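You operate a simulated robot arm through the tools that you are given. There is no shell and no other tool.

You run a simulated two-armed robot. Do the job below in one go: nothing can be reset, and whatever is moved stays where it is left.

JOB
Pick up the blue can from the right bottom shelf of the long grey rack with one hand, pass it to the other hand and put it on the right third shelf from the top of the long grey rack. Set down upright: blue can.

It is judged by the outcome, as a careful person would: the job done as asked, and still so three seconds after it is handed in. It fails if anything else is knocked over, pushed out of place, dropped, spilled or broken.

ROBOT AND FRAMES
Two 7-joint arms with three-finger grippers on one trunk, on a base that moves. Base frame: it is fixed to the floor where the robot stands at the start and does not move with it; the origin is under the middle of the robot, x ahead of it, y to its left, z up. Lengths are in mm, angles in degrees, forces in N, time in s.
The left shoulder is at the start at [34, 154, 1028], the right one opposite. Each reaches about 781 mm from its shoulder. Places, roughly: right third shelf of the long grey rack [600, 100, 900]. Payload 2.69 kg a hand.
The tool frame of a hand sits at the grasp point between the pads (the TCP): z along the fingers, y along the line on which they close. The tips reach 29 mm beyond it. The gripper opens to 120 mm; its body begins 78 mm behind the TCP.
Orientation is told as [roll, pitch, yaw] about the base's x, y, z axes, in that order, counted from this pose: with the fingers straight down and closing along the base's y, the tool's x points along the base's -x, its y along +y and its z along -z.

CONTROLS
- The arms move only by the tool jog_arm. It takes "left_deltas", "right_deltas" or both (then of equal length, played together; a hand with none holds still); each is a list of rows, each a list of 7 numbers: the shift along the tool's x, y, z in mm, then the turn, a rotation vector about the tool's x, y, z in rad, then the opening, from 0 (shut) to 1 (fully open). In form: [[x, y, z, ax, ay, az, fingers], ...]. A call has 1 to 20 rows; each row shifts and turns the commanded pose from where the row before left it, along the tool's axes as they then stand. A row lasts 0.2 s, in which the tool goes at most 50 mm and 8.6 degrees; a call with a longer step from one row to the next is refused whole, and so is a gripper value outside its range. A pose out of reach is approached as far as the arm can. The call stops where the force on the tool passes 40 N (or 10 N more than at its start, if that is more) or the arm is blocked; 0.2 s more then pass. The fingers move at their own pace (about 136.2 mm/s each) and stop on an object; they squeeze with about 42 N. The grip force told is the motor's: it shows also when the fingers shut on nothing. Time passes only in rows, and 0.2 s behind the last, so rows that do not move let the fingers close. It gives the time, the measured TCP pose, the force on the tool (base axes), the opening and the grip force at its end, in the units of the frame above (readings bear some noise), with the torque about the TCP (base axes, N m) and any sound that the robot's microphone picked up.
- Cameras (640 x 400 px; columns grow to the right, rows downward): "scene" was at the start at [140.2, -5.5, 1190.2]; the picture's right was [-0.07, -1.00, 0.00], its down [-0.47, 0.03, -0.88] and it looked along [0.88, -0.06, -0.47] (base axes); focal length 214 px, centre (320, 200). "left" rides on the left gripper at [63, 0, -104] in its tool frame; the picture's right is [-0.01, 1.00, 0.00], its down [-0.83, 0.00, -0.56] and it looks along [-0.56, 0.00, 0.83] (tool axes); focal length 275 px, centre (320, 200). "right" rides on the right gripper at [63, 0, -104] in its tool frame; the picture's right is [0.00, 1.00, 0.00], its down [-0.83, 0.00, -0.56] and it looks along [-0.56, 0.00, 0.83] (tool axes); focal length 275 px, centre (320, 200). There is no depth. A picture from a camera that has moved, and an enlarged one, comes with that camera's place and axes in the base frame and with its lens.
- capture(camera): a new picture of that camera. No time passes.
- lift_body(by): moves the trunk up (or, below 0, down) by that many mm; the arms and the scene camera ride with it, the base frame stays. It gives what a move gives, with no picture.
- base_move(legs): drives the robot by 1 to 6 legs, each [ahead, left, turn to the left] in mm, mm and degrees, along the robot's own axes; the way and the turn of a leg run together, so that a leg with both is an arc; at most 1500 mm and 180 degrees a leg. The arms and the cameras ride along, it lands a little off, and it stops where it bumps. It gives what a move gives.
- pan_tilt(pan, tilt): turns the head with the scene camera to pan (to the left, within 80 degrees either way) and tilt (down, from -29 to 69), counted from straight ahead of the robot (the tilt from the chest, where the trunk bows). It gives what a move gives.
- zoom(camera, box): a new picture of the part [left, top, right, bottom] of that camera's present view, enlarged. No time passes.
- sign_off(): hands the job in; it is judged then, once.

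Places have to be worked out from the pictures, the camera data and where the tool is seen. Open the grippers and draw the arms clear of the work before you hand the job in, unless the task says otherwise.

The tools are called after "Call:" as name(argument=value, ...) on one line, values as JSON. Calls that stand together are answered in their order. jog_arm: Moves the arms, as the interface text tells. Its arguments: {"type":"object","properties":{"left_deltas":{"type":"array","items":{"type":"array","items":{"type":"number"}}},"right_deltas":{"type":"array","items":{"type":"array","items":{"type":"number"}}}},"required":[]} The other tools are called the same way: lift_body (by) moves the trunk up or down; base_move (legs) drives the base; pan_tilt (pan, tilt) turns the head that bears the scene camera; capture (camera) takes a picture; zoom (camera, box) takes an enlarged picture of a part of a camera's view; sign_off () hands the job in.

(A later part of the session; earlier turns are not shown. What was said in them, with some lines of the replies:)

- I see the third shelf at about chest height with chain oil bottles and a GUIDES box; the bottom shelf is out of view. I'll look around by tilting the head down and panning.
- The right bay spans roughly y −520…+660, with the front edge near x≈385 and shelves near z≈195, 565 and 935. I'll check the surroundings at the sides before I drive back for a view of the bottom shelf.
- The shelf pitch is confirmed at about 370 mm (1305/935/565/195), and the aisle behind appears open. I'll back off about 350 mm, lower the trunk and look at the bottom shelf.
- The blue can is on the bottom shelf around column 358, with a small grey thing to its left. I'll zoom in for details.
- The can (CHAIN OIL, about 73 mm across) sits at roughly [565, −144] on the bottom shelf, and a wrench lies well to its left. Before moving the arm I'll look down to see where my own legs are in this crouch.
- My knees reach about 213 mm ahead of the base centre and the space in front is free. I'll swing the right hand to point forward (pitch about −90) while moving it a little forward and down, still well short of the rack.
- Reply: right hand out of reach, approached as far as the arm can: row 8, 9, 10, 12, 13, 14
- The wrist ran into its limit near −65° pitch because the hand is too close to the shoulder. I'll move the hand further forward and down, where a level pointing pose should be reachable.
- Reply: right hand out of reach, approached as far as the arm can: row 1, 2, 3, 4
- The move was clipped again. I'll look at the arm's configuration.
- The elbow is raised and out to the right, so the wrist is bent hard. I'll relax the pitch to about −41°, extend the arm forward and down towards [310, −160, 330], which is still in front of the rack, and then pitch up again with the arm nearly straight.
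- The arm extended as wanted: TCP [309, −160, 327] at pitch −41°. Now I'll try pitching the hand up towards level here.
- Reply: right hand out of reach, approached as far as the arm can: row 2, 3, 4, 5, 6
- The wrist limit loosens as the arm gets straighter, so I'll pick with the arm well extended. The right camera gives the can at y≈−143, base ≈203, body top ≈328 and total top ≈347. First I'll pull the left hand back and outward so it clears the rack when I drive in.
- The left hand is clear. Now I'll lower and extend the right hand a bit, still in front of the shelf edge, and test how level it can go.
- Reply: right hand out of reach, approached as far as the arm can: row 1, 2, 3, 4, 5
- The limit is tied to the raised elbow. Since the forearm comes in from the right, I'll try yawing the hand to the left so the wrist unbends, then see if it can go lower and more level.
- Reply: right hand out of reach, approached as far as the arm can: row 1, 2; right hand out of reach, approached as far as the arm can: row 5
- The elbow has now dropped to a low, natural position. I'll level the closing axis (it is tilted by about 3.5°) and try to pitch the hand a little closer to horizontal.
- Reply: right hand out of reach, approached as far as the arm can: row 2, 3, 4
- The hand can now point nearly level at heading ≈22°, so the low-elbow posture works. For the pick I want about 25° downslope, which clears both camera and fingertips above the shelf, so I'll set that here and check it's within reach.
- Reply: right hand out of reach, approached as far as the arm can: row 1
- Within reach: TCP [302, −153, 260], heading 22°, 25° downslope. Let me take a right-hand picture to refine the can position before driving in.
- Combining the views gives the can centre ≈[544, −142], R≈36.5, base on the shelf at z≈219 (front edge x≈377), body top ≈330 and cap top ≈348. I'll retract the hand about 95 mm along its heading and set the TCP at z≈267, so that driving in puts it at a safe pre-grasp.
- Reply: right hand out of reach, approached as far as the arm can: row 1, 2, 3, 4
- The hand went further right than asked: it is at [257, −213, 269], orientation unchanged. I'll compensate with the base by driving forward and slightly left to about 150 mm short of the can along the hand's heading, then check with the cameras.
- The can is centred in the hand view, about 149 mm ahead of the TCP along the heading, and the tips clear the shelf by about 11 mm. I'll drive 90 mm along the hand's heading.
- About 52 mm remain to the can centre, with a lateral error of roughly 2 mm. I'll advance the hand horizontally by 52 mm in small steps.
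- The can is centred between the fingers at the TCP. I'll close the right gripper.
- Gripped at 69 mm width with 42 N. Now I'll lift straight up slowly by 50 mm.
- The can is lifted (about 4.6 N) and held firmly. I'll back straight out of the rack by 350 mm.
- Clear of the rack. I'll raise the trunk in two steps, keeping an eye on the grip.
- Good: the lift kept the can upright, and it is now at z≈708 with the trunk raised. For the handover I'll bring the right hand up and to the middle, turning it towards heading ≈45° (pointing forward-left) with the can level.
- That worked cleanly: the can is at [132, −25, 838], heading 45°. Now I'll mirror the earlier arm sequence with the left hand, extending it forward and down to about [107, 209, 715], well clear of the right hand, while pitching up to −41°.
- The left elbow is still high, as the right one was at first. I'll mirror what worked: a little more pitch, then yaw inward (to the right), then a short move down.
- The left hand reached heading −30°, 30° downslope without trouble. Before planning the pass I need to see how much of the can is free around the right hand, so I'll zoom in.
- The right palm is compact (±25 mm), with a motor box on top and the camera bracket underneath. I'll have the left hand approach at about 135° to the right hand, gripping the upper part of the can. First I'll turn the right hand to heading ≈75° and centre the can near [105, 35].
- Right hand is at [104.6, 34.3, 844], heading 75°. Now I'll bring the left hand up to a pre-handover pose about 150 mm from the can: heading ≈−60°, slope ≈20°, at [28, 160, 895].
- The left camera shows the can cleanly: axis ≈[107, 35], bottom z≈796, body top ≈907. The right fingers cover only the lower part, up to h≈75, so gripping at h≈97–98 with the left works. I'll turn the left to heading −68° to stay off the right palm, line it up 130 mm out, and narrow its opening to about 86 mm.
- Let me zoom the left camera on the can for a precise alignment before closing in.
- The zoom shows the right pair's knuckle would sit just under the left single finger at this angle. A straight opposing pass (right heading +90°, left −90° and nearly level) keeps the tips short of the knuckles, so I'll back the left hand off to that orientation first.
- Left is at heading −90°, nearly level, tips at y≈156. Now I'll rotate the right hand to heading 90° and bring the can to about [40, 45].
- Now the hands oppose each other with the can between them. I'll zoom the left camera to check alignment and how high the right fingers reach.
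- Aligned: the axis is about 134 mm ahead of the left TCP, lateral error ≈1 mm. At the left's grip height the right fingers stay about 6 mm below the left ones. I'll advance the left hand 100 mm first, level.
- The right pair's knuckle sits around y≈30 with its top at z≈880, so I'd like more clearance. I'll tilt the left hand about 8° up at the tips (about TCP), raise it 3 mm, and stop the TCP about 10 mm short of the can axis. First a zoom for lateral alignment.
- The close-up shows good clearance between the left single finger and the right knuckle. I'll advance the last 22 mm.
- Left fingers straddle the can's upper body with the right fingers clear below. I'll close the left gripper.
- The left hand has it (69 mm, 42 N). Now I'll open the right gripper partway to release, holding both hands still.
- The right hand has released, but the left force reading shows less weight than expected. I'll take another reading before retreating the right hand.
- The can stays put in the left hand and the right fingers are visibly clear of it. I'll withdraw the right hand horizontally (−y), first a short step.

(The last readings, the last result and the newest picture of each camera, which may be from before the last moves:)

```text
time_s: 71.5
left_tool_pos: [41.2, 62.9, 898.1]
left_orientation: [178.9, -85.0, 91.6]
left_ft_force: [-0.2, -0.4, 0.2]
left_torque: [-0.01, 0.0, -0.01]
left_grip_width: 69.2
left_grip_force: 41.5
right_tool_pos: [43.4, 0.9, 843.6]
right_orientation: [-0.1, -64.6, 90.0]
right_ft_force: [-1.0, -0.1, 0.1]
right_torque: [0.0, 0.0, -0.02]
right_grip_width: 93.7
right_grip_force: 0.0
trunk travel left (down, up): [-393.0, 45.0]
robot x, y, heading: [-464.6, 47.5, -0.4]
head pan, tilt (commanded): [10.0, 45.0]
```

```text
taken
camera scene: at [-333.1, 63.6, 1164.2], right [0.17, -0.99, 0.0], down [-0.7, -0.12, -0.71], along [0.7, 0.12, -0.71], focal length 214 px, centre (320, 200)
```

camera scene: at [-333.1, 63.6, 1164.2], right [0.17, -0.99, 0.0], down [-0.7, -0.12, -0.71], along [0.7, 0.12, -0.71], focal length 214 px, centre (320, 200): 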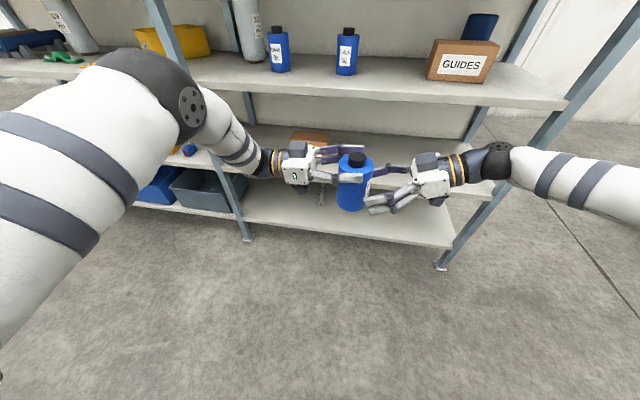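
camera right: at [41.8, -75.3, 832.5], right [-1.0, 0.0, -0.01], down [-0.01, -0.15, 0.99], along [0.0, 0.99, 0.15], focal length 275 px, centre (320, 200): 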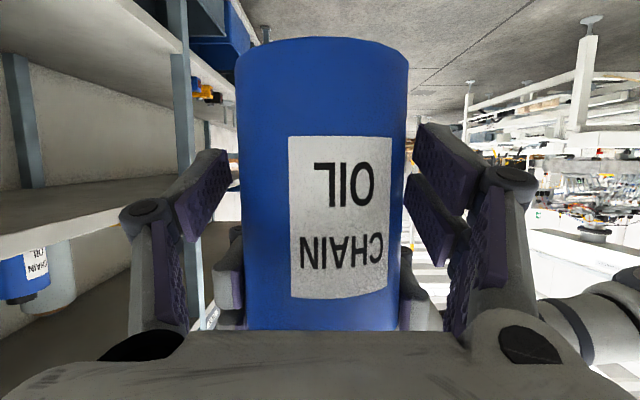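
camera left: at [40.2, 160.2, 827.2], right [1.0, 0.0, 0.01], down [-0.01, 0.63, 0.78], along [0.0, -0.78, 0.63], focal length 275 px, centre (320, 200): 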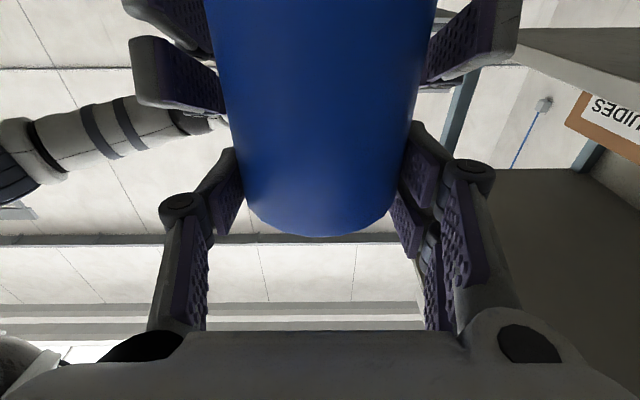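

The right hand is sliding off cleanly. I'll continue withdrawing it by about 130 mm.

Call:
jog_arm(right_deltas=[[8.05, 0, -16.9, 0, 0, 0, 0.8], [8.05, 0, -16.9, 0, 0, 0, 0.8], [8.05, 0, -16.9, 0, 0, 0, 0.8], [8.05, 0, -16.9, 0, 0, 0, 0.8], [8.05, 0, -16.9, 0, 0, 0, 0.8], [8.05, 0, -16.9, 0, 0, 0, 0.8], [8.05, 0, -16.9, 0, 0, 0, 0.8], [0, 0, 0, 0, 0, 0, 0.8]])

Call:
zoom(camera="scene", box=[240, 100, 480, 250])

Call:
capture(camera="right")

```text
time_s: 73.3
left_tool_pos: [41.5, 63.0, 898.2]
left_orientation: [178.8, -85.0, 91.4]
left_ft_force: [0.4, -0.5, -0.1]
left_torque: [0.02, 0.02, 0.0]
left_grip_width: 69.3
left_grip_force: 41.9
right_tool_pos: [42.9, -131.3, 842.4]
right_orientation: [-0.2, -64.6, 90.2]
right_ft_force: [0.2, 0.2, 1.0]
right_torque: [-0.01, 0.01, -0.03]
right_grip_width: 96.0
right_grip_force: 0.1
trunk travel left (down, up): [-393.0, 45.0]
robot x, y, heading: [-460.5, 49.6, -0.3]
head pan, tilt (commanded): [10.0, 45.0]
```

```text
2.67 times, centred on (360, 175) of scene
camera zoom: at [-333.1, 63.8, 1164.2], right [0.17, -0.99, 0.0], down [-0.7, -0.12, -0.71], along [0.7, 0.12, -0.71], focal length 572 px, centre (213, 267)
```

zoom: 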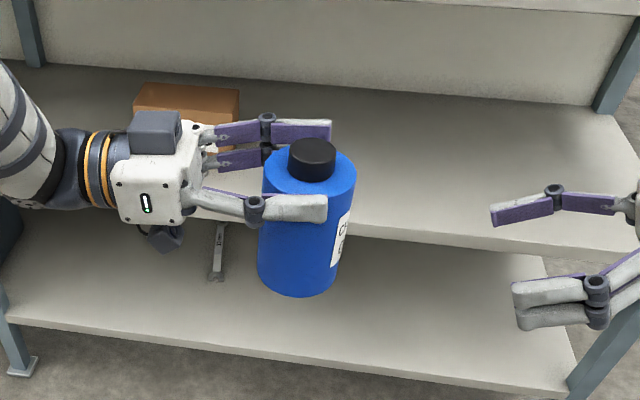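

```text
taken
camera right: at [42.0, -254.2, 831.2], right [-1.0, 0.0, -0.01], down [-0.01, -0.15, 0.99], along [0.0, 0.99, 0.15], focal length 275 px, centre (320, 200)
```

right: 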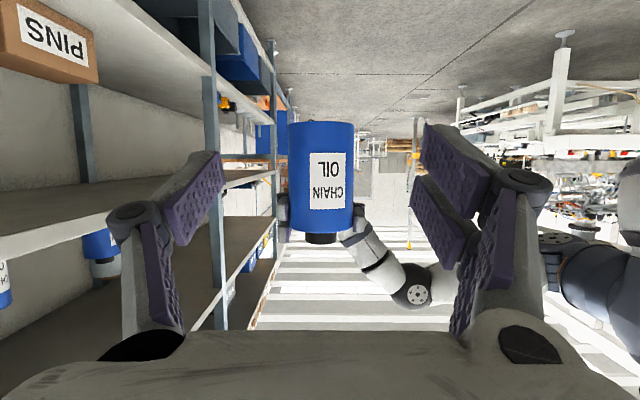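

The pass is complete: the can is upright in the left hand (bottom z≈797.5, so the left TCP is ≈100 mm above its base). Now I'll look at the third shelf to choose the spot.

Call:
pan_tilt(pan=0, tilt=15)

Call:
capture(camera="scene")

Call:
zoom(camera="scene", box=[180, 180, 500, 380])

```text
time_s: 74.2
left_tool_pos: [39.8, 62.2, 897.7]
left_orientation: [178.8, -84.9, 91.4]
left_ft_force: [-0.1, 0.1, -0.6]
left_torque: [0.04, -0.01, -0.01]
left_grip_width: 69.3
left_grip_force: 42.1
right_tool_pos: [42.2, -132.2, 842.6]
right_orientation: [0.0, -64.6, 90.2]
right_ft_force: [0.4, -0.5, 0.8]
right_torque: [0.0, 0.02, -0.05]
right_grip_width: 95.9
right_grip_force: 0.1
trunk travel left (down, up): [-393.0, 45.0]
robot x, y, heading: [-466.8, 48.9, -0.3]
head pan, tilt (commanded): [0.0, 15.0]
```

```text
taken
camera scene: at [-319.8, 49.6, 1210.9], right [0.0, -1.0, 0.0], down [-0.26, 0.0, -0.97], along [0.97, 0.0, -0.26], focal length 214 px, centre (320, 200)
```

scene: 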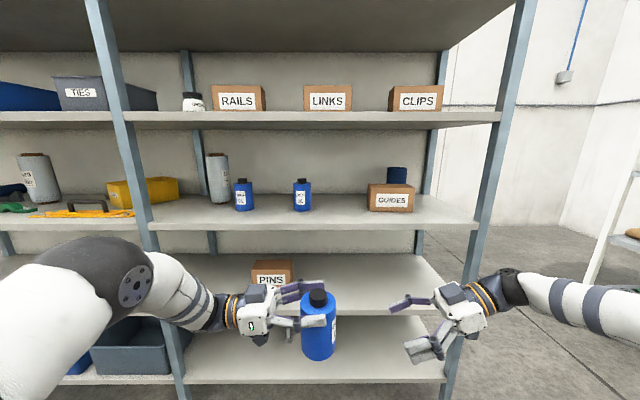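

```text
2.00 times, centred on (340, 280) of scene
camera zoom: at [-319.8, 49.6, 1210.9], right [0.0, -1.0, 0.0], down [-0.26, 0.0, -0.97], along [0.97, 0.0, -0.26], focal length 429 px, centre (280, 40)
```

zoom: 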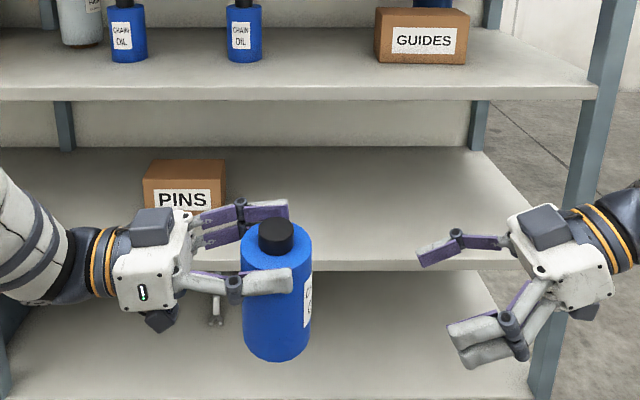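

The third shelf top is at z≈938. The free stretch between the GUIDES box (y≈−142) and the chain-oil bottle (y≈+90) is wide, so I'll aim for about [455, −30]. First I'll pull the right hand back towards the robot so it won't meet the rack.

Call:
jog_arm(right_deltas=[[5.4, 18.75, -11.3, 0, 0, 0, 0.8], [5.4, 18.75, -11.3, 0, 0, 0, 0.8], [5.4, 18.75, -11.3, 0, 0, 0, 0.8], [5.4, 18.75, -11.3, 0, 0, 0, 0.8], [5.4, 18.75, -11.3, 0, 0, 0, 0.8], [5.4, 18.75, -11.3, 0, 0, 0, 0.8], [5.4, 18.75, -11.3, 0, 0, 0, 0.8], [5.4, 18.75, -11.3, 0, 0, 0, 0.8], [0, 0, 0, 0, 0, 0, 0.8]])

Call:
capture(camera="scene")

```text
time_s: 76.2
left_tool_pos: [41.1, 62.7, 898.1]
left_orientation: [179.0, -85.1, 91.4]
left_ft_force: [-0.1, 0.3, -1.0]
left_torque: [0.07, -0.02, 0.0]
left_grip_width: 69.4
left_grip_force: 42.1
right_tool_pos: [-107.8, -229.2, 841.4]
right_orientation: [-0.1, -64.7, 90.1]
right_ft_force: [-0.3, 0.3, 0.1]
right_torque: [-0.06, -0.01, -0.04]
right_grip_width: 96.0
right_grip_force: 0.1
trunk travel left (down, up): [-393.0, 45.0]
robot x, y, heading: [-462.2, 51.9, -0.1]
head pan, tilt (commanded): [0.0, 15.0]
```

```text
taken
camera scene: at [-319.7, 49.7, 1211.0], right [0.0, -1.0, 0.0], down [-0.26, 0.0, -0.97], along [0.97, 0.0, -0.26], focal length 214 px, centre (320, 200)
```

scene: 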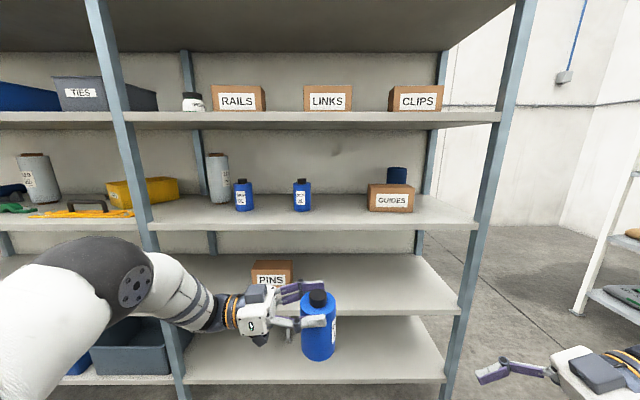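

The right hand is well back. Now I'll raise the left hand with the can while turning its heading from −90° towards −65°, checking halfway.

Call:
jog_arm(left_deltas=[[-16.1, 5.7, 4.7, -0.087, 0, 0.0076, 0], [-16.1, 5.4, 5.2, -0.087, 0, 0.0076, 0], [-16.0, 5.0, 5.6, -0.087, 0, 0.0076, 0], [-16.0, 4.65, 6.1, -0.087, 0, 0.0076, 0], [-16.0, 4.2, 6.5, -0.087, 0, 0.0076, 0], [0, 0, 0, 0, 0, 0, 0]])

Call:
capture(camera="scene")

```text
time_s: 77.7
left_tool_pos: [69.5, 46.1, 979.1]
left_orientation: [178.8, -85.0, 116.5]
left_ft_force: [-0.4, 0.6, -4.5]
left_torque: [0.03, 0.04, 0.01]
left_grip_width: 69.3
left_grip_force: 41.5
right_tool_pos: [-107.2, -229.4, 841.2]
right_orientation: [-0.1, -64.7, 90.0]
right_ft_force: [0.1, 0.1, 0.4]
right_torque: [-0.01, -0.04, -0.01]
right_grip_width: 96.1
right_grip_force: 0.1
trunk travel left (down, up): [-393.0, 45.0]
robot x, y, heading: [-465.8, 55.6, -0.3]
head pan, tilt (commanded): [0.0, 15.0]
```

```text
taken
camera scene: at [-319.6, 49.6, 1210.9], right [0.0, -1.0, 0.0], down [-0.26, 0.0, -0.97], along [0.97, 0.0, -0.26], focal length 214 px, centre (320, 200)
```

scene: 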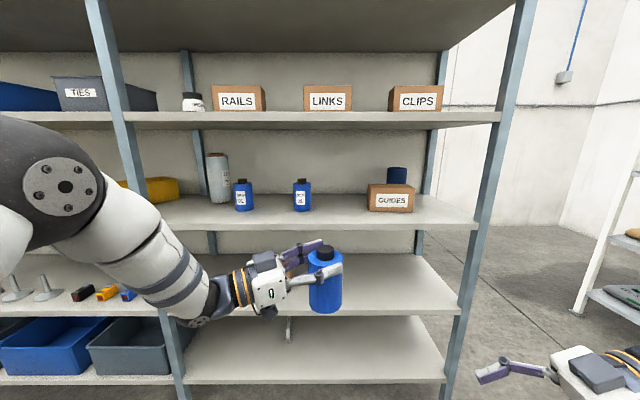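

The weight now shows on the left hand (−4.5 N) and the pose tracks. Continuing the turn to heading ≈−40° and raising to z≈1063.

Call:
jog_arm(left_deltas=[[-15.9, 3.8, 6.8, -0.087, 0, 0.0076, 0], [-15.9, 3.3, 7.1, -0.087, 0, 0.0076, 0], [-15.9, 2.8, 7.4, -0.087, 0, 0.0076, 0], [-15.9, 2.25, 7.6, -0.087, 0, 0.0076, 0], [-15.8, 1.7, 7.8, -0.087, 0, 0.0076, 0], [0, 0, 0, 0, 0, 0, 0]])

Call:
capture(camera="scene")

Call:
capture(camera="left")

```text
time_s: 79.0
left_tool_pos: [98.3, 31.0, 1062.5]
left_orientation: [179.2, -84.9, 141.1]
left_ft_force: [-0.6, 0.0, -4.9]
left_torque: [0.04, 0.04, 0.03]
left_grip_width: 69.6
left_grip_force: 42.4
right_tool_pos: [-106.7, -229.4, 840.4]
right_orientation: [-0.1, -64.6, 90.0]
right_ft_force: [-0.2, 0.2, 0.5]
right_torque: [0.01, 0.01, 0.01]
right_grip_width: 95.9
right_grip_force: 0.0
trunk travel left (down, up): [-393.0, 45.0]
robot x, y, heading: [-461.5, 49.3, -0.3]
head pan, tilt (commanded): [0.0, 15.0]
```

```text
taken
camera scene: at [-319.6, 49.7, 1210.9], right [0.0, -1.0, 0.0], down [-0.26, 0.0, -0.97], along [0.97, 0.0, -0.26], focal length 214 px, centre (320, 200)
```

scene: 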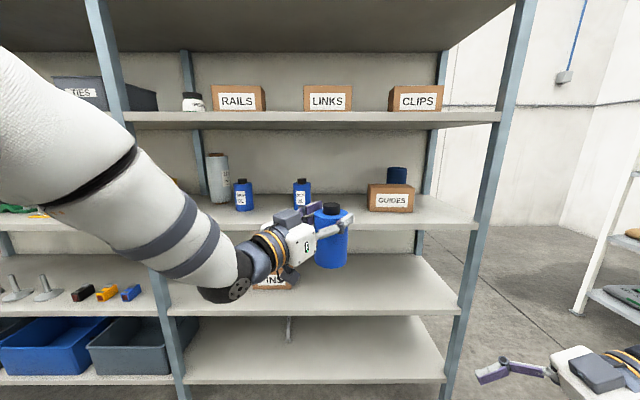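

```text
taken
camera left: at [21.2, 93.4, 991.3], right [0.64, 0.77, 0.01], down [-0.49, 0.4, 0.78], along [0.6, -0.5, 0.63], focal length 275 px, centre (320, 200)
```

left: 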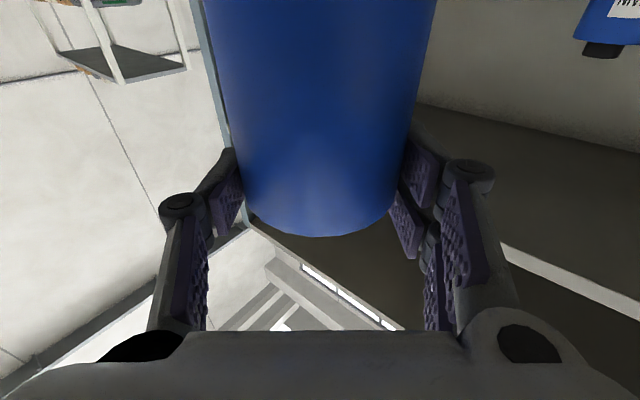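

Left TCP [98, 31, 1062], heading −40°, can bottom ≈24 mm above shelf level. I'll drive forward 235 mm and 54 mm to the right, then check before the last stretch.

Call:
base_move(legs=[[235, -54, 0]])

Call:
pan_tilt(pan=-5, tilt=30)

Call:
capture(camera="scene")

Call:
capture(camera="left")

```text
time_s: 80.8
left_tool_pos: [329.9, -20.9, 1061.8]
left_orientation: [179.0, -84.9, 141.2]
left_ft_force: [0.6, -0.1, -4.8]
left_torque: [0.04, 0.05, 0.02]
left_grip_width: 69.5
left_grip_force: 42.3
right_tool_pos: [125.9, -281.4, 842.0]
right_orientation: [-0.1, -64.6, 90.0]
right_ft_force: [-0.3, 0.0, -0.3]
right_torque: [0.01, -0.02, 0.02]
right_grip_width: 95.7
right_grip_force: 0.1
trunk travel left (down, up): [-393.0, 45.0]
robot x, y, heading: [-233.9, -3.1, -0.3]
head pan, tilt (commanded): [0.0, 15.0]
```

```text
time_s: 81.6
left_tool_pos: [329.5, -19.8, 1061.3]
left_orientation: [178.8, -84.8, 141.3]
left_ft_force: [0.2, 0.4, -4.5]
left_torque: [0.07, 0.06, 0.03]
left_grip_width: 69.4
left_grip_force: 41.9
right_tool_pos: [124.9, -281.3, 841.0]
right_orientation: [-0.2, -64.6, 90.1]
right_ft_force: [-0.1, 0.6, -0.4]
right_torque: [0.0, 0.01, 0.02]
right_grip_width: 95.9
right_grip_force: 0.0
trunk travel left (down, up): [-393.0, 45.0]
robot x, y, heading: [-234.1, -5.3, -0.4]
head pan, tilt (commanded): [-5.0, 30.0]
```

```text
taken
camera scene: at [-91.2, -10.6, 1186.9], right [-0.09, -1.0, 0.0], down [-0.5, 0.04, -0.87], along [0.86, -0.08, -0.5], focal length 214 px, centre (320, 200)
```

scene: 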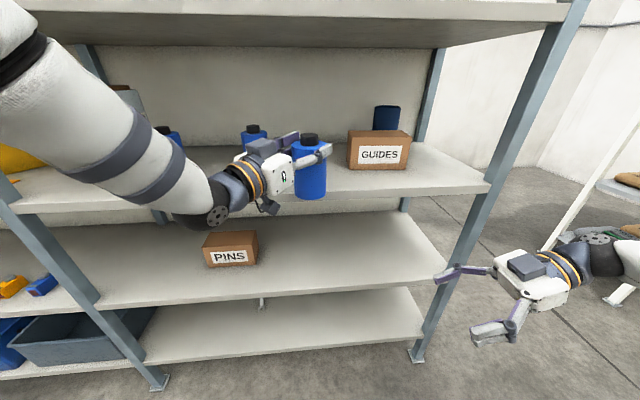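

```text
taken
camera left: at [253.0, 41.6, 991.3], right [0.64, 0.77, 0.01], down [-0.49, 0.4, 0.78], along [0.6, -0.5, 0.63], focal length 275 px, centre (320, 200)
```

left: 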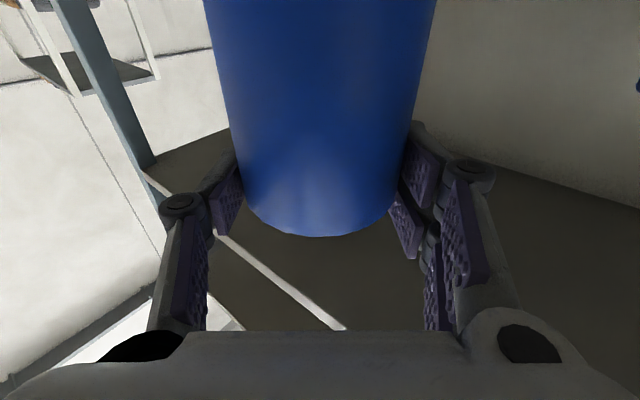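

The can is just in front of the shelf. I'll zoom to verify the shelf-edge height against the can bottom before moving it over the shelf.

Call:
zoom(camera="scene", box=[240, 120, 400, 220])

```text
4.00 times, centred on (320, 170) of scene
camera zoom: at [-91.2, -10.6, 1186.9], right [-0.09, -1.0, 0.0], down [-0.5, 0.04, -0.87], along [0.86, -0.08, -0.5], focal length 858 px, centre (320, 320)
```

zoom: 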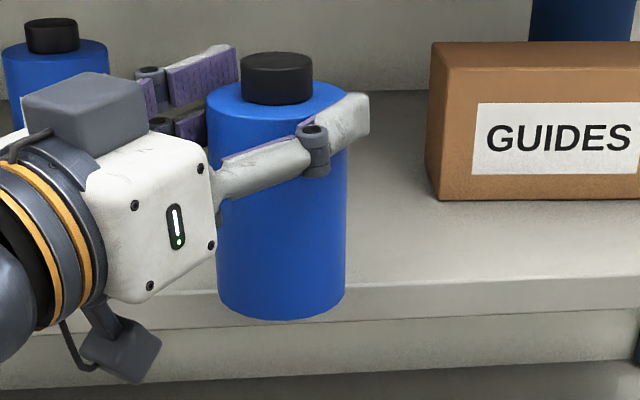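

Shelf top z≈938 and can bottom ≈960, so there is about 22 mm clearance. I'll drive the final 104 mm forward over the shelf.

Call:
base_move(legs=[[104, -2, 0]])

Call:
capture(camera="scene")

Call:
capture(camera="left")

```text
time_s: 82.8
left_tool_pos: [434.0, -21.2, 1061.4]
left_orientation: [179.3, -84.9, 141.0]
left_ft_force: [1.3, 0.0, -4.5]
left_torque: [0.04, -0.01, -0.04]
left_grip_width: 69.4
left_grip_force: 41.9
right_tool_pos: [229.9, -283.1, 841.2]
right_orientation: [0.0, -64.6, 90.0]
right_ft_force: [0.5, -0.1, 0.7]
right_torque: [-0.01, 0.0, 0.0]
right_grip_width: 96.1
right_grip_force: 0.0
trunk travel left (down, up): [-393.0, 45.0]
robot x, y, heading: [-126.9, -1.8, 0.0]
head pan, tilt (commanded): [-5.0, 30.0]
```

```text
taken
camera scene: at [12.8, -12.6, 1186.7], right [-0.09, -1.0, 0.0], down [-0.5, 0.04, -0.87], along [0.86, -0.08, -0.5], focal length 214 px, centre (320, 200)
```

scene: 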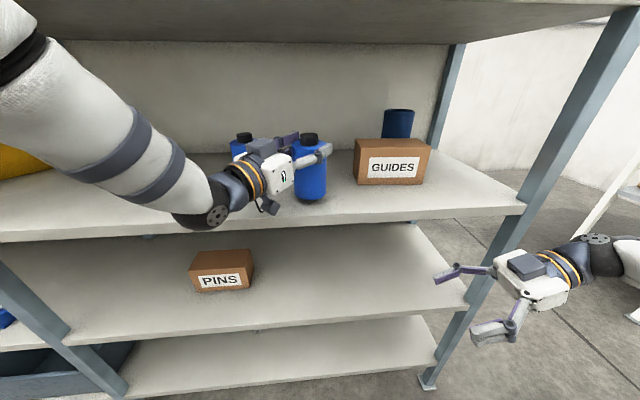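

```text
taken
camera left: at [356.8, 40.1, 990.9], right [0.64, 0.77, 0.01], down [-0.49, 0.4, 0.78], along [0.6, -0.5, 0.63], focal length 275 px, centre (320, 200)
```

left: 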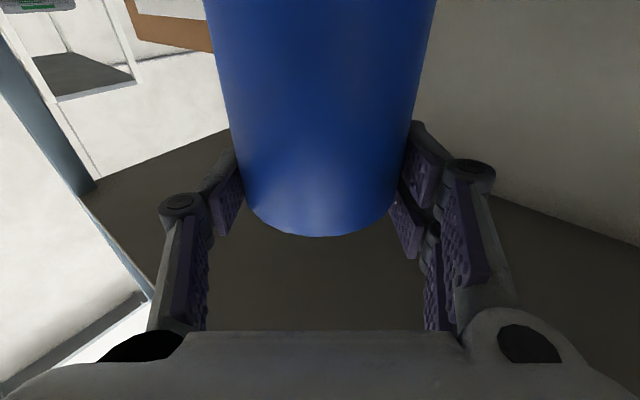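

The can is over the shelf at about [442, −28]. I'll lower it 16 mm first, then creep down to contact.

Call:
jog_arm(left_deltas=[[4, 0, -0.35, 0, 0, 0, 0], [4, 0, -0.35, 0, 0, 0, 0], [4, 0, -0.35, 0, 0, 0, 0], [4, 0, -0.35, 0, 0, 0, 0], [0, 0, 0, 0, 0, 0, 0]])

Call:
zoom(camera="scene", box=[240, 120, 400, 220])

```text
time_s: 84.0
left_tool_pos: [431.6, -22.8, 1046.7]
left_orientation: [179.1, -84.9, 141.3]
left_ft_force: [-0.5, 0.6, -4.9]
left_torque: [0.05, 0.02, 0.01]
left_grip_width: 69.4
left_grip_force: 42.1
right_tool_pos: [229.3, -283.8, 841.7]
right_orientation: [0.0, -64.6, 90.1]
right_ft_force: [-0.2, 0.5, -0.4]
right_torque: [0.0, 0.0, -0.01]
right_grip_width: 95.9
right_grip_force: 0.0
trunk travel left (down, up): [-393.0, 45.0]
robot x, y, heading: [-127.6, -3.7, 0.2]
head pan, tilt (commanded): [-5.0, 30.0]
```

```text
4.00 times, centred on (320, 170) of scene
camera zoom: at [11.9, -12.6, 1186.8], right [-0.09, -1.0, 0.0], down [-0.5, 0.04, -0.87], along [0.86, -0.08, -0.5], focal length 858 px, centre (320, 320)
```

zoom: 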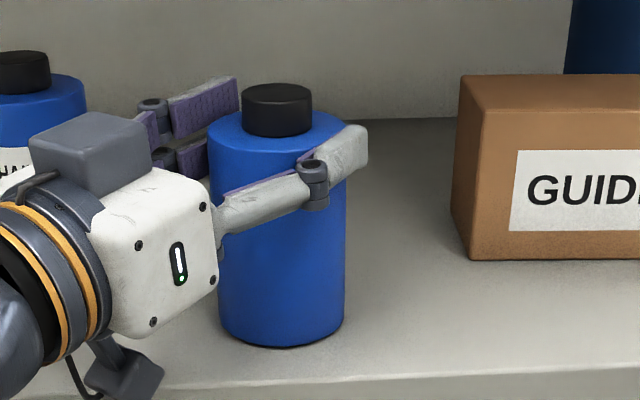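

About 7 mm remain. I'll creep down in 1.5 mm steps, watching the vertical force.

Call:
jog_arm(left_deltas=[[1.5, 0, -0.13, 0, 0, 0, 0], [1.5, 0, -0.13, 0, 0, 0, 0], [1.5, 0, -0.13, 0, 0, 0, 0], [0, 0, 0, 0, 0, 0, 0]])

Call:
jog_arm(left_deltas=[[1, 0, -0.09, 0, 0, 0, 0], [1, 0, -0.09, 0, 0, 0, 0], [0, 0, 0, 0, 0, 0, 0]])

```text
time_s: 85.0
left_tool_pos: [432.6, -22.5, 1043.4]
left_orientation: [178.2, -84.6, 142.2]
left_ft_force: [1.1, 1.2, 5.9]
left_torque: [0.21, 0.18, -0.04]
left_grip_width: 69.2
left_grip_force: 42.4
right_tool_pos: [228.4, -282.8, 842.5]
right_orientation: [-0.3, -64.6, 90.3]
right_ft_force: [-0.1, 0.4, -0.5]
right_torque: [-0.01, 0.01, -0.01]
right_grip_width: 96.1
right_grip_force: 0.0
trunk travel left (down, up): [-393.0, 45.0]
robot x, y, heading: [-127.1, -4.1, 0.1]
head pan, tilt (commanded): [-5.0, 30.0]
```

```text
time_s: 85.8
left_tool_pos: [432.1, -22.9, 1044.2]
left_orientation: [177.5, -84.3, 142.9]
left_ft_force: [5.9, -0.1, 24.2]
left_torque: [0.19, 0.12, -0.04]
left_grip_width: 69.5
left_grip_force: 42.1
right_tool_pos: [226.7, -284.0, 843.2]
right_orientation: [-0.4, -64.6, 90.5]
right_ft_force: [-0.4, 0.0, 0.5]
right_torque: [-0.01, -0.02, 0.0]
right_grip_width: 95.9
right_grip_force: 0.0
trunk travel left (down, up): [-393.0, 45.0]
robot x, y, heading: [-130.1, -5.9, -0.2]
head pan, tilt (commanded): [-5.0, 30.0]
```

Contact was made (force +6 N, then +24 N as I pressed slightly too far). I'll back off 2 mm to relieve the pressure.

Call:
jog_arm(left_deltas=[[-1, 0, 0.09, 0, 0, 0, 0], [-1, 0, 0.09, 0, 0, 0, 0], [0, 0, 0, 0, 0, 0, 0]])

Call:
zoom(camera="scene", box=[240, 120, 400, 220])

```text
time_s: 86.6
left_tool_pos: [432.4, -22.4, 1042.6]
left_orientation: [178.3, -84.6, 142.0]
left_ft_force: [6.8, -2.3, 25.0]
left_torque: [-0.01, 0.01, -0.02]
left_grip_width: 69.5
left_grip_force: 41.9
right_tool_pos: [228.0, -283.4, 841.9]
right_orientation: [-0.2, -64.7, 90.4]
right_ft_force: [-0.1, 0.2, -1.0]
right_torque: [-0.02, -0.07, -0.01]
right_grip_width: 96.1
right_grip_force: 0.0
trunk travel left (down, up): [-393.0, 45.0]
robot x, y, heading: [-126.7, -3.1, -0.1]
head pan, tilt (commanded): [-5.0, 30.0]
```

```text
4.00 times, centred on (320, 170) of scene
camera zoom: at [10.6, -12.7, 1187.0], right [-0.09, -1.0, 0.0], down [-0.5, 0.04, -0.87], along [0.86, -0.08, -0.5], focal length 858 px, centre (320, 320)
```

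zoom: 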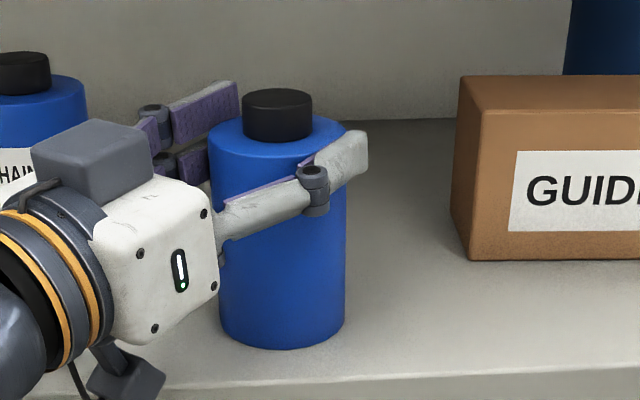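

The upward force is still about 25 N, so I'll raise a bit more in small steps until it's close to the can's own weight.

Call:
jog_arm(left_deltas=[[-1, 0, 0.09, 0, 0, 0, 0], [0, 0, 0, 0, 0, 0, 0]])

Call:
jog_arm(left_deltas=[[-1, 0, 0.09, 0, 0, 0, 0], [0, 0, 0, 0, 0, 0, 0]])

```text
time_s: 87.2
left_tool_pos: [432.4, -22.9, 1042.6]
left_orientation: [178.4, -84.6, 142.1]
left_ft_force: [7.9, -2.2, 24.3]
left_torque: [-0.06, -0.14, -0.01]
left_grip_width: 69.3
left_grip_force: 41.4
right_tool_pos: [228.3, -283.2, 840.9]
right_orientation: [-0.3, -64.8, 90.4]
right_ft_force: [0.6, 0.2, 0.3]
right_torque: [-0.01, 0.02, 0.02]
right_grip_width: 96.0
right_grip_force: 0.0
trunk travel left (down, up): [-393.0, 45.0]
robot x, y, heading: [-130.2, -3.6, -0.0]
head pan, tilt (commanded): [-5.0, 30.0]
```

```text
time_s: 87.8
left_tool_pos: [433.1, -22.5, 1043.8]
left_orientation: [178.8, -84.9, 141.5]
left_ft_force: [7.9, -2.2, 17.7]
left_torque: [-0.19, -0.21, 0.06]
left_grip_width: 69.5
left_grip_force: 41.5
right_tool_pos: [227.8, -282.9, 841.6]
right_orientation: [-0.3, -64.8, 90.1]
right_ft_force: [0.6, 0.7, 0.0]
right_torque: [-0.01, 0.0, 0.03]
right_grip_width: 96.0
right_grip_force: 0.0
trunk travel left (down, up): [-393.0, 45.0]
robot x, y, heading: [-128.3, -7.4, -0.1]
head pan, tilt (commanded): [-5.0, 30.0]
```

It's dropping (17.7 N). I'll continue raising in 1 mm steps.

Call:
jog_arm(left_deltas=[[-1, 0, 0.09, 0, 0, 0, 0], [0, 0, 0, 0, 0, 0, 0]])

Call:
jog_arm(left_deltas=[[-0.7, 0, 0.06, 0, 0, 0, 0], [0, 0, 0, 0, 0, 0, 0]])

```text
time_s: 88.4
left_tool_pos: [432.1, -22.0, 1044.0]
left_orientation: [179.4, -85.1, 141.0]
left_ft_force: [3.1, -2.9, 8.0]
left_torque: [-0.45, 0.0, 0.11]
left_grip_width: 69.3
left_grip_force: 42.5
right_tool_pos: [229.1, -283.9, 841.7]
right_orientation: [-0.1, -64.8, 90.2]
right_ft_force: [-0.8, -0.3, 0.6]
right_torque: [0.01, 0.01, 0.02]
right_grip_width: 95.9
right_grip_force: 0.1
trunk travel left (down, up): [-393.0, 45.0]
robot x, y, heading: [-130.4, -4.7, -0.0]
head pan, tilt (commanded): [-5.0, 30.0]
```

```text
time_s: 89.0
left_tool_pos: [431.1, -22.3, 1043.6]
left_orientation: [179.2, -85.2, 141.1]
left_ft_force: [-1.7, -0.1, -2.6]
left_torque: [-0.14, 0.16, -0.06]
left_grip_width: 69.4
left_grip_force: 41.5
right_tool_pos: [228.4, -283.1, 840.0]
right_orientation: [-0.1, -64.6, 90.2]
right_ft_force: [-0.2, 0.2, -1.1]
right_torque: [0.03, 0.01, -0.01]
right_grip_width: 96.1
right_grip_force: 0.1
trunk travel left (down, up): [-393.0, 45.0]
robot x, y, heading: [-127.5, -6.8, -0.1]
head pan, tilt (commanded): [-5.0, 30.0]
```

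The force is now −2.6 N, so the can is just resting on the shelf. I'll check that it's upright before releasing.

Call:
zoom(camera="scene", box=[240, 120, 400, 220])

Call:
capture(camera="left")

```text
4.00 times, centred on (320, 170) of scene
camera zoom: at [11.6, -12.5, 1186.7], right [-0.09, -1.0, 0.0], down [-0.5, 0.04, -0.87], along [0.86, -0.08, -0.5], focal length 858 px, centre (320, 320)
```

zoom: 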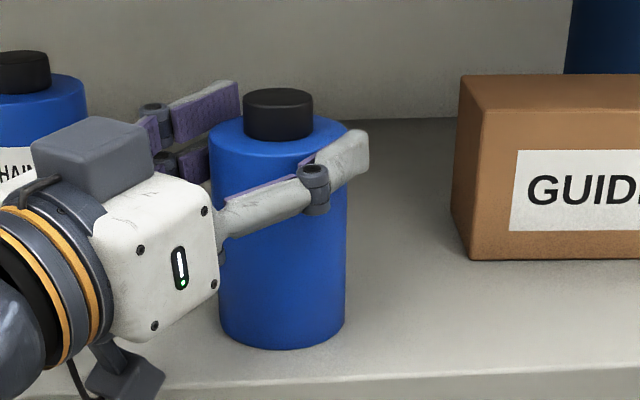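

```text
taken
camera left: at [355.8, 40.1, 973.0], right [0.64, 0.77, 0.01], down [-0.48, 0.39, 0.78], along [0.6, -0.5, 0.62], focal length 275 px, centre (320, 200)
```

left: 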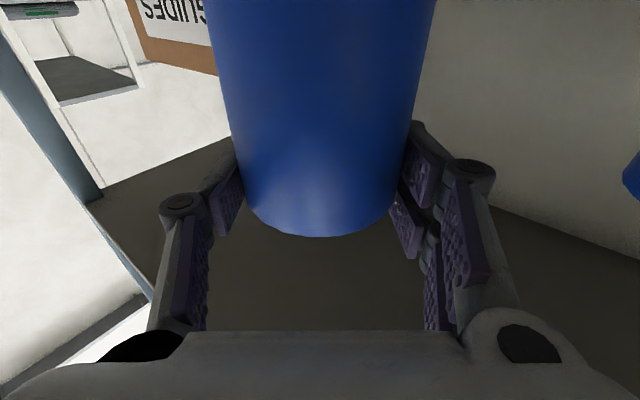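

The can stands upright on the shelf. I'll open the left gripper gently in steps.

Call:
jog_arm(left_deltas=[[0, 0, 0, 0, 0, 0, 0.59], [0, 0, 0, 0, 0, 0, 0.61], [0, 0, 0, 0, 0, 0, 0.64], [0, 0, 0, 0, 0, 0, 0.68], [0, 0, 0, 0, 0, 0, 0.72], [0, 0, 0, 0, 0, 0, 0.75], [0, 0, 0, 0, 0, 0, 0.75]])

Call:
zoom(camera="scene", box=[240, 120, 400, 220])

Call:
capture(camera="left")

```text
time_s: 90.6
left_tool_pos: [432.4, -22.9, 1045.1]
left_orientation: [178.8, -84.9, 141.6]
left_ft_force: [-0.4, -1.0, -0.7]
left_torque: [0.01, -0.02, 0.01]
left_grip_width: 89.9
left_grip_force: 0.0
right_tool_pos: [227.6, -282.9, 840.9]
right_orientation: [-0.2, -64.5, 90.2]
right_ft_force: [0.4, 0.5, -0.6]
right_torque: [0.01, 0.01, 0.01]
right_grip_width: 96.2
right_grip_force: 0.1
trunk travel left (down, up): [-393.0, 45.0]
robot x, y, heading: [-129.9, -6.7, 0.2]
head pan, tilt (commanded): [-5.0, 30.0]
```

```text
4.00 times, centred on (320, 170) of scene
camera zoom: at [11.6, -12.6, 1186.8], right [-0.09, -1.0, 0.0], down [-0.5, 0.04, -0.87], along [0.86, -0.08, -0.5], focal length 858 px, centre (320, 320)
```

zoom: 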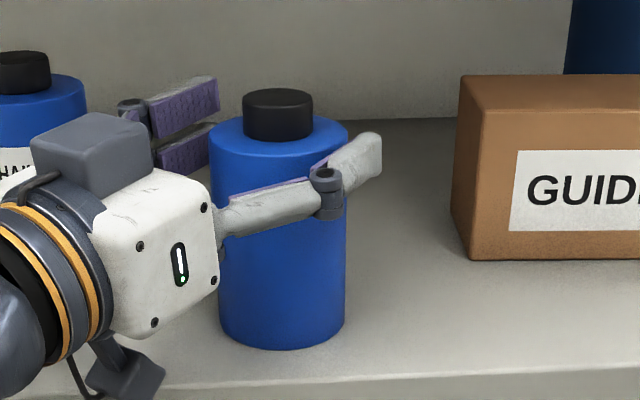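

```text
taken
camera left: at [356.4, 39.9, 974.7], right [0.64, 0.77, 0.01], down [-0.49, 0.4, 0.78], along [0.6, -0.5, 0.63], focal length 275 px, centre (320, 200)
```

left: 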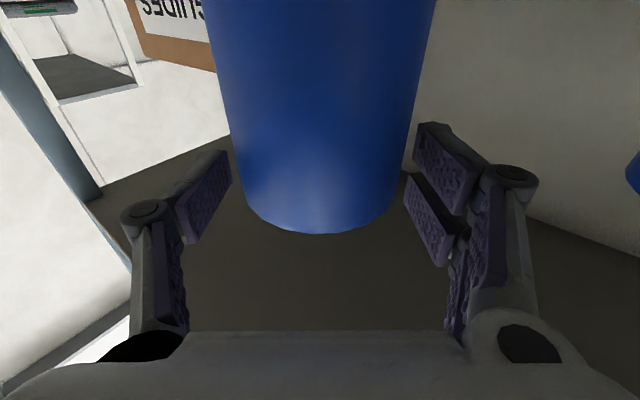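

The left hand has released and the can stands still between the open fingers. I'll widen the opening slightly, then back the whole base straight along the hand's axis (backward-left) by about 120 mm.

Call:
jog_arm(left_deltas=[[0, 0, 0, 0, 0, 0, 0.8], [0, 0, 0, 0, 0, 0, 0.85], [0, 0, 0, 0, 0, 0, 0.85]])

Call:
base_move(legs=[[-92, 77, 0]])

Call:
capture(camera="scene")

Call:
capture(camera="left")

```text
time_s: 91.4
left_tool_pos: [433.4, -22.3, 1045.3]
left_orientation: [178.8, -84.8, 141.6]
left_ft_force: [1.2, -0.9, 0.7]
left_torque: [-0.02, 0.03, 0.01]
left_grip_width: 102.0
left_grip_force: 0.0
right_tool_pos: [228.2, -284.0, 841.8]
right_orientation: [-0.2, -64.6, 90.2]
right_ft_force: [0.2, 1.2, 0.1]
right_torque: [-0.01, 0.01, 0.01]
right_grip_width: 95.7
right_grip_force: 0.1
trunk travel left (down, up): [-393.0, 45.0]
robot x, y, heading: [-128.3, -5.1, -0.2]
head pan, tilt (commanded): [-5.0, 30.0]
```

```text
time_s: 92.6
left_tool_pos: [340.3, 56.3, 1045.8]
left_orientation: [178.7, -84.9, 141.8]
left_ft_force: [0.2, 0.1, 0.4]
left_torque: [-0.01, 0.04, 0.0]
left_grip_width: 102.0
left_grip_force: 0.1
right_tool_pos: [136.9, -204.7, 841.9]
right_orientation: [-0.3, -64.7, 90.3]
right_ft_force: [-0.4, -0.2, -0.1]
right_torque: [-0.02, -0.01, -0.05]
right_grip_width: 95.7
right_grip_force: 0.0
trunk travel left (down, up): [-393.0, 45.0]
robot x, y, heading: [-220.3, 68.9, -0.2]
head pan, tilt (commanded): [-5.0, 30.0]
```

```text
taken
camera scene: at [-80.9, 65.8, 1187.0], right [-0.09, -1.0, 0.0], down [-0.5, 0.04, -0.87], along [0.86, -0.07, -0.5], focal length 214 px, centre (320, 200)
```

scene: 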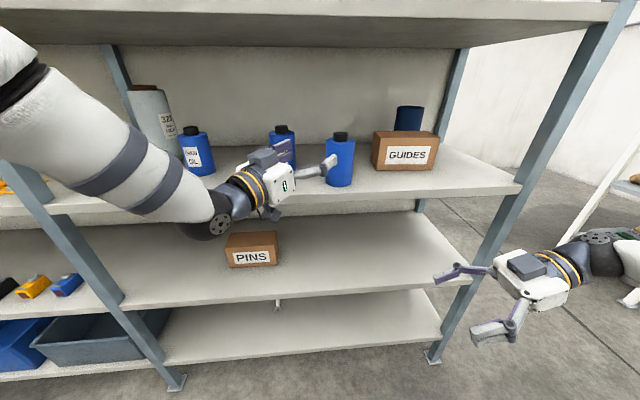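

```text
taken
camera left: at [263.9, 118.9, 974.9], right [0.64, 0.77, 0.01], down [-0.49, 0.4, 0.78], along [0.6, -0.5, 0.63], focal length 275 px, centre (320, 200)
```

left: 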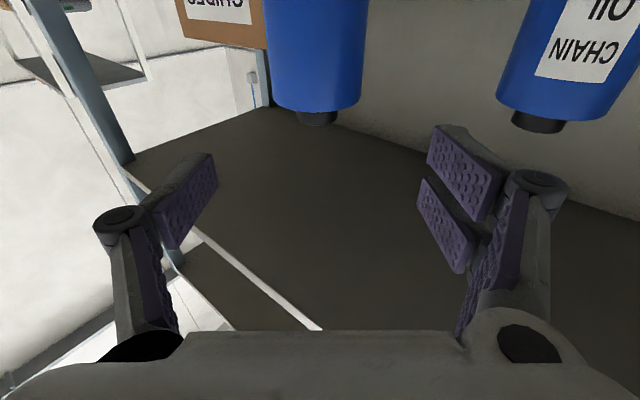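

The hand is clear and the can stands upright on its own. I'll back the robot straight away from the rack and open both grippers fully.

Call:
base_move(legs=[[-250, 0, 0]])

Call:
jog_arm(left_deltas=[[0, 0, 0, 0, 0, 0, 1], [0, 0, 0, 0, 0, 0, 1], [0, 0, 0, 0, 0, 0, 1]], right_deltas=[[0, 0, 0, 0, 0, 0, 1], [0, 0, 0, 0, 0, 0, 1], [0, 0, 0, 0, 0, 0, 1]])

Call:
capture(camera="scene")

Call:
zoom(camera="scene", box=[220, 100, 460, 250])

```text
time_s: 94.5
left_tool_pos: [87.4, 54.6, 1045.8]
left_orientation: [178.5, -84.9, 142.1]
left_ft_force: [0.3, 0.0, 0.1]
left_torque: [0.03, 0.01, 0.0]
left_grip_width: 101.9
left_grip_force: 0.1
right_tool_pos: [-116.1, -204.6, 841.4]
right_orientation: [-0.1, -64.5, 90.2]
right_ft_force: [0.2, 0.7, 0.3]
right_torque: [0.0, -0.06, -0.03]
right_grip_width: 96.2
right_grip_force: 0.1
trunk travel left (down, up): [-393.0, 45.0]
robot x, y, heading: [-473.8, 71.3, 0.0]
head pan, tilt (commanded): [-5.0, 30.0]
```

```text
time_s: 95.3
left_tool_pos: [88.9, 55.1, 1045.5]
left_orientation: [178.6, -84.9, 141.7]
left_ft_force: [-0.6, 0.5, -0.2]
left_torque: [0.02, -0.02, -0.01]
left_grip_width: 120.2
left_grip_force: 0.1
right_tool_pos: [-115.3, -205.9, 841.7]
right_orientation: [-0.3, -64.6, 90.3]
right_ft_force: [-0.4, -0.7, -1.4]
right_torque: [0.01, 0.01, -0.03]
right_grip_width: 120.1
right_grip_force: 0.1
trunk travel left (down, up): [-393.0, 45.0]
robot x, y, heading: [-471.7, 73.5, -0.0]
head pan, tilt (commanded): [-5.0, 30.0]
```

```text
taken
camera scene: at [-333.0, 65.0, 1186.8], right [-0.09, -1.0, 0.0], down [-0.5, 0.04, -0.87], along [0.86, -0.08, -0.5], focal length 214 px, centre (320, 200)
```

scene: 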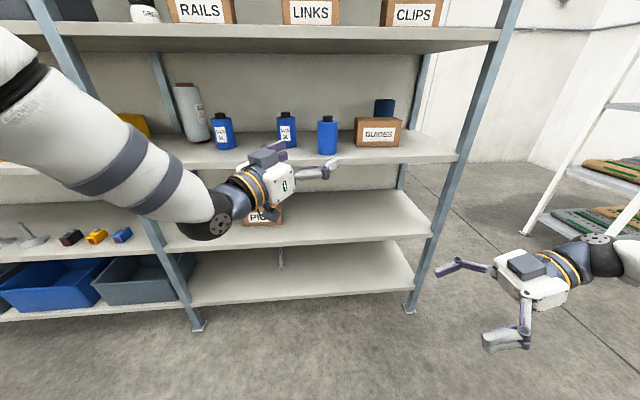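

```text
2.67 times, centred on (340, 175) of scene
camera zoom: at [-333.0, 65.0, 1186.8], right [-0.09, -1.0, 0.0], down [-0.5, 0.04, -0.87], along [0.86, -0.08, -0.5], focal length 572 px, centre (267, 267)
```

zoom: 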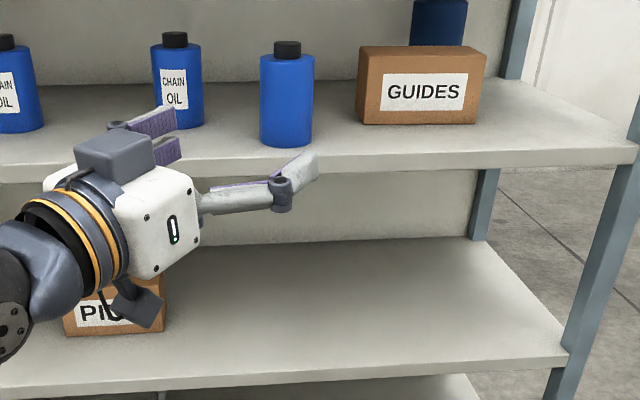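

The blue can stands upright on the right third shelf. The other bottles, the GUIDES and PINS boxes and the wrench are where they were, both grippers are open and both arms are clear of the rack. I'm handing the job in.

Call:
sign_off()

```text
The job is handed in.
```

The blue can (labelled CHAIN OIL) is now upright on the right third shelf from the top. I handed the job in.

- **Pick and pass:** the right hand took the can from the right bottom shelf. The hands passed it in the air in front of the robot, and the left hand set it down.
- **Where it stands:** about 65 mm back from the shelf's front edge, in the gap between the GUIDES box and the nearest oil bottle.
- **Pressing on the shelf:** when setting it down I briefly pressed too hard, about 25 N. I eased off before releasing, and the can stayed upright.
- **Everything else:** the last pictures showed nothing else knocked over or out of place. Both grippers are open and the robot is backed clear of the rack.
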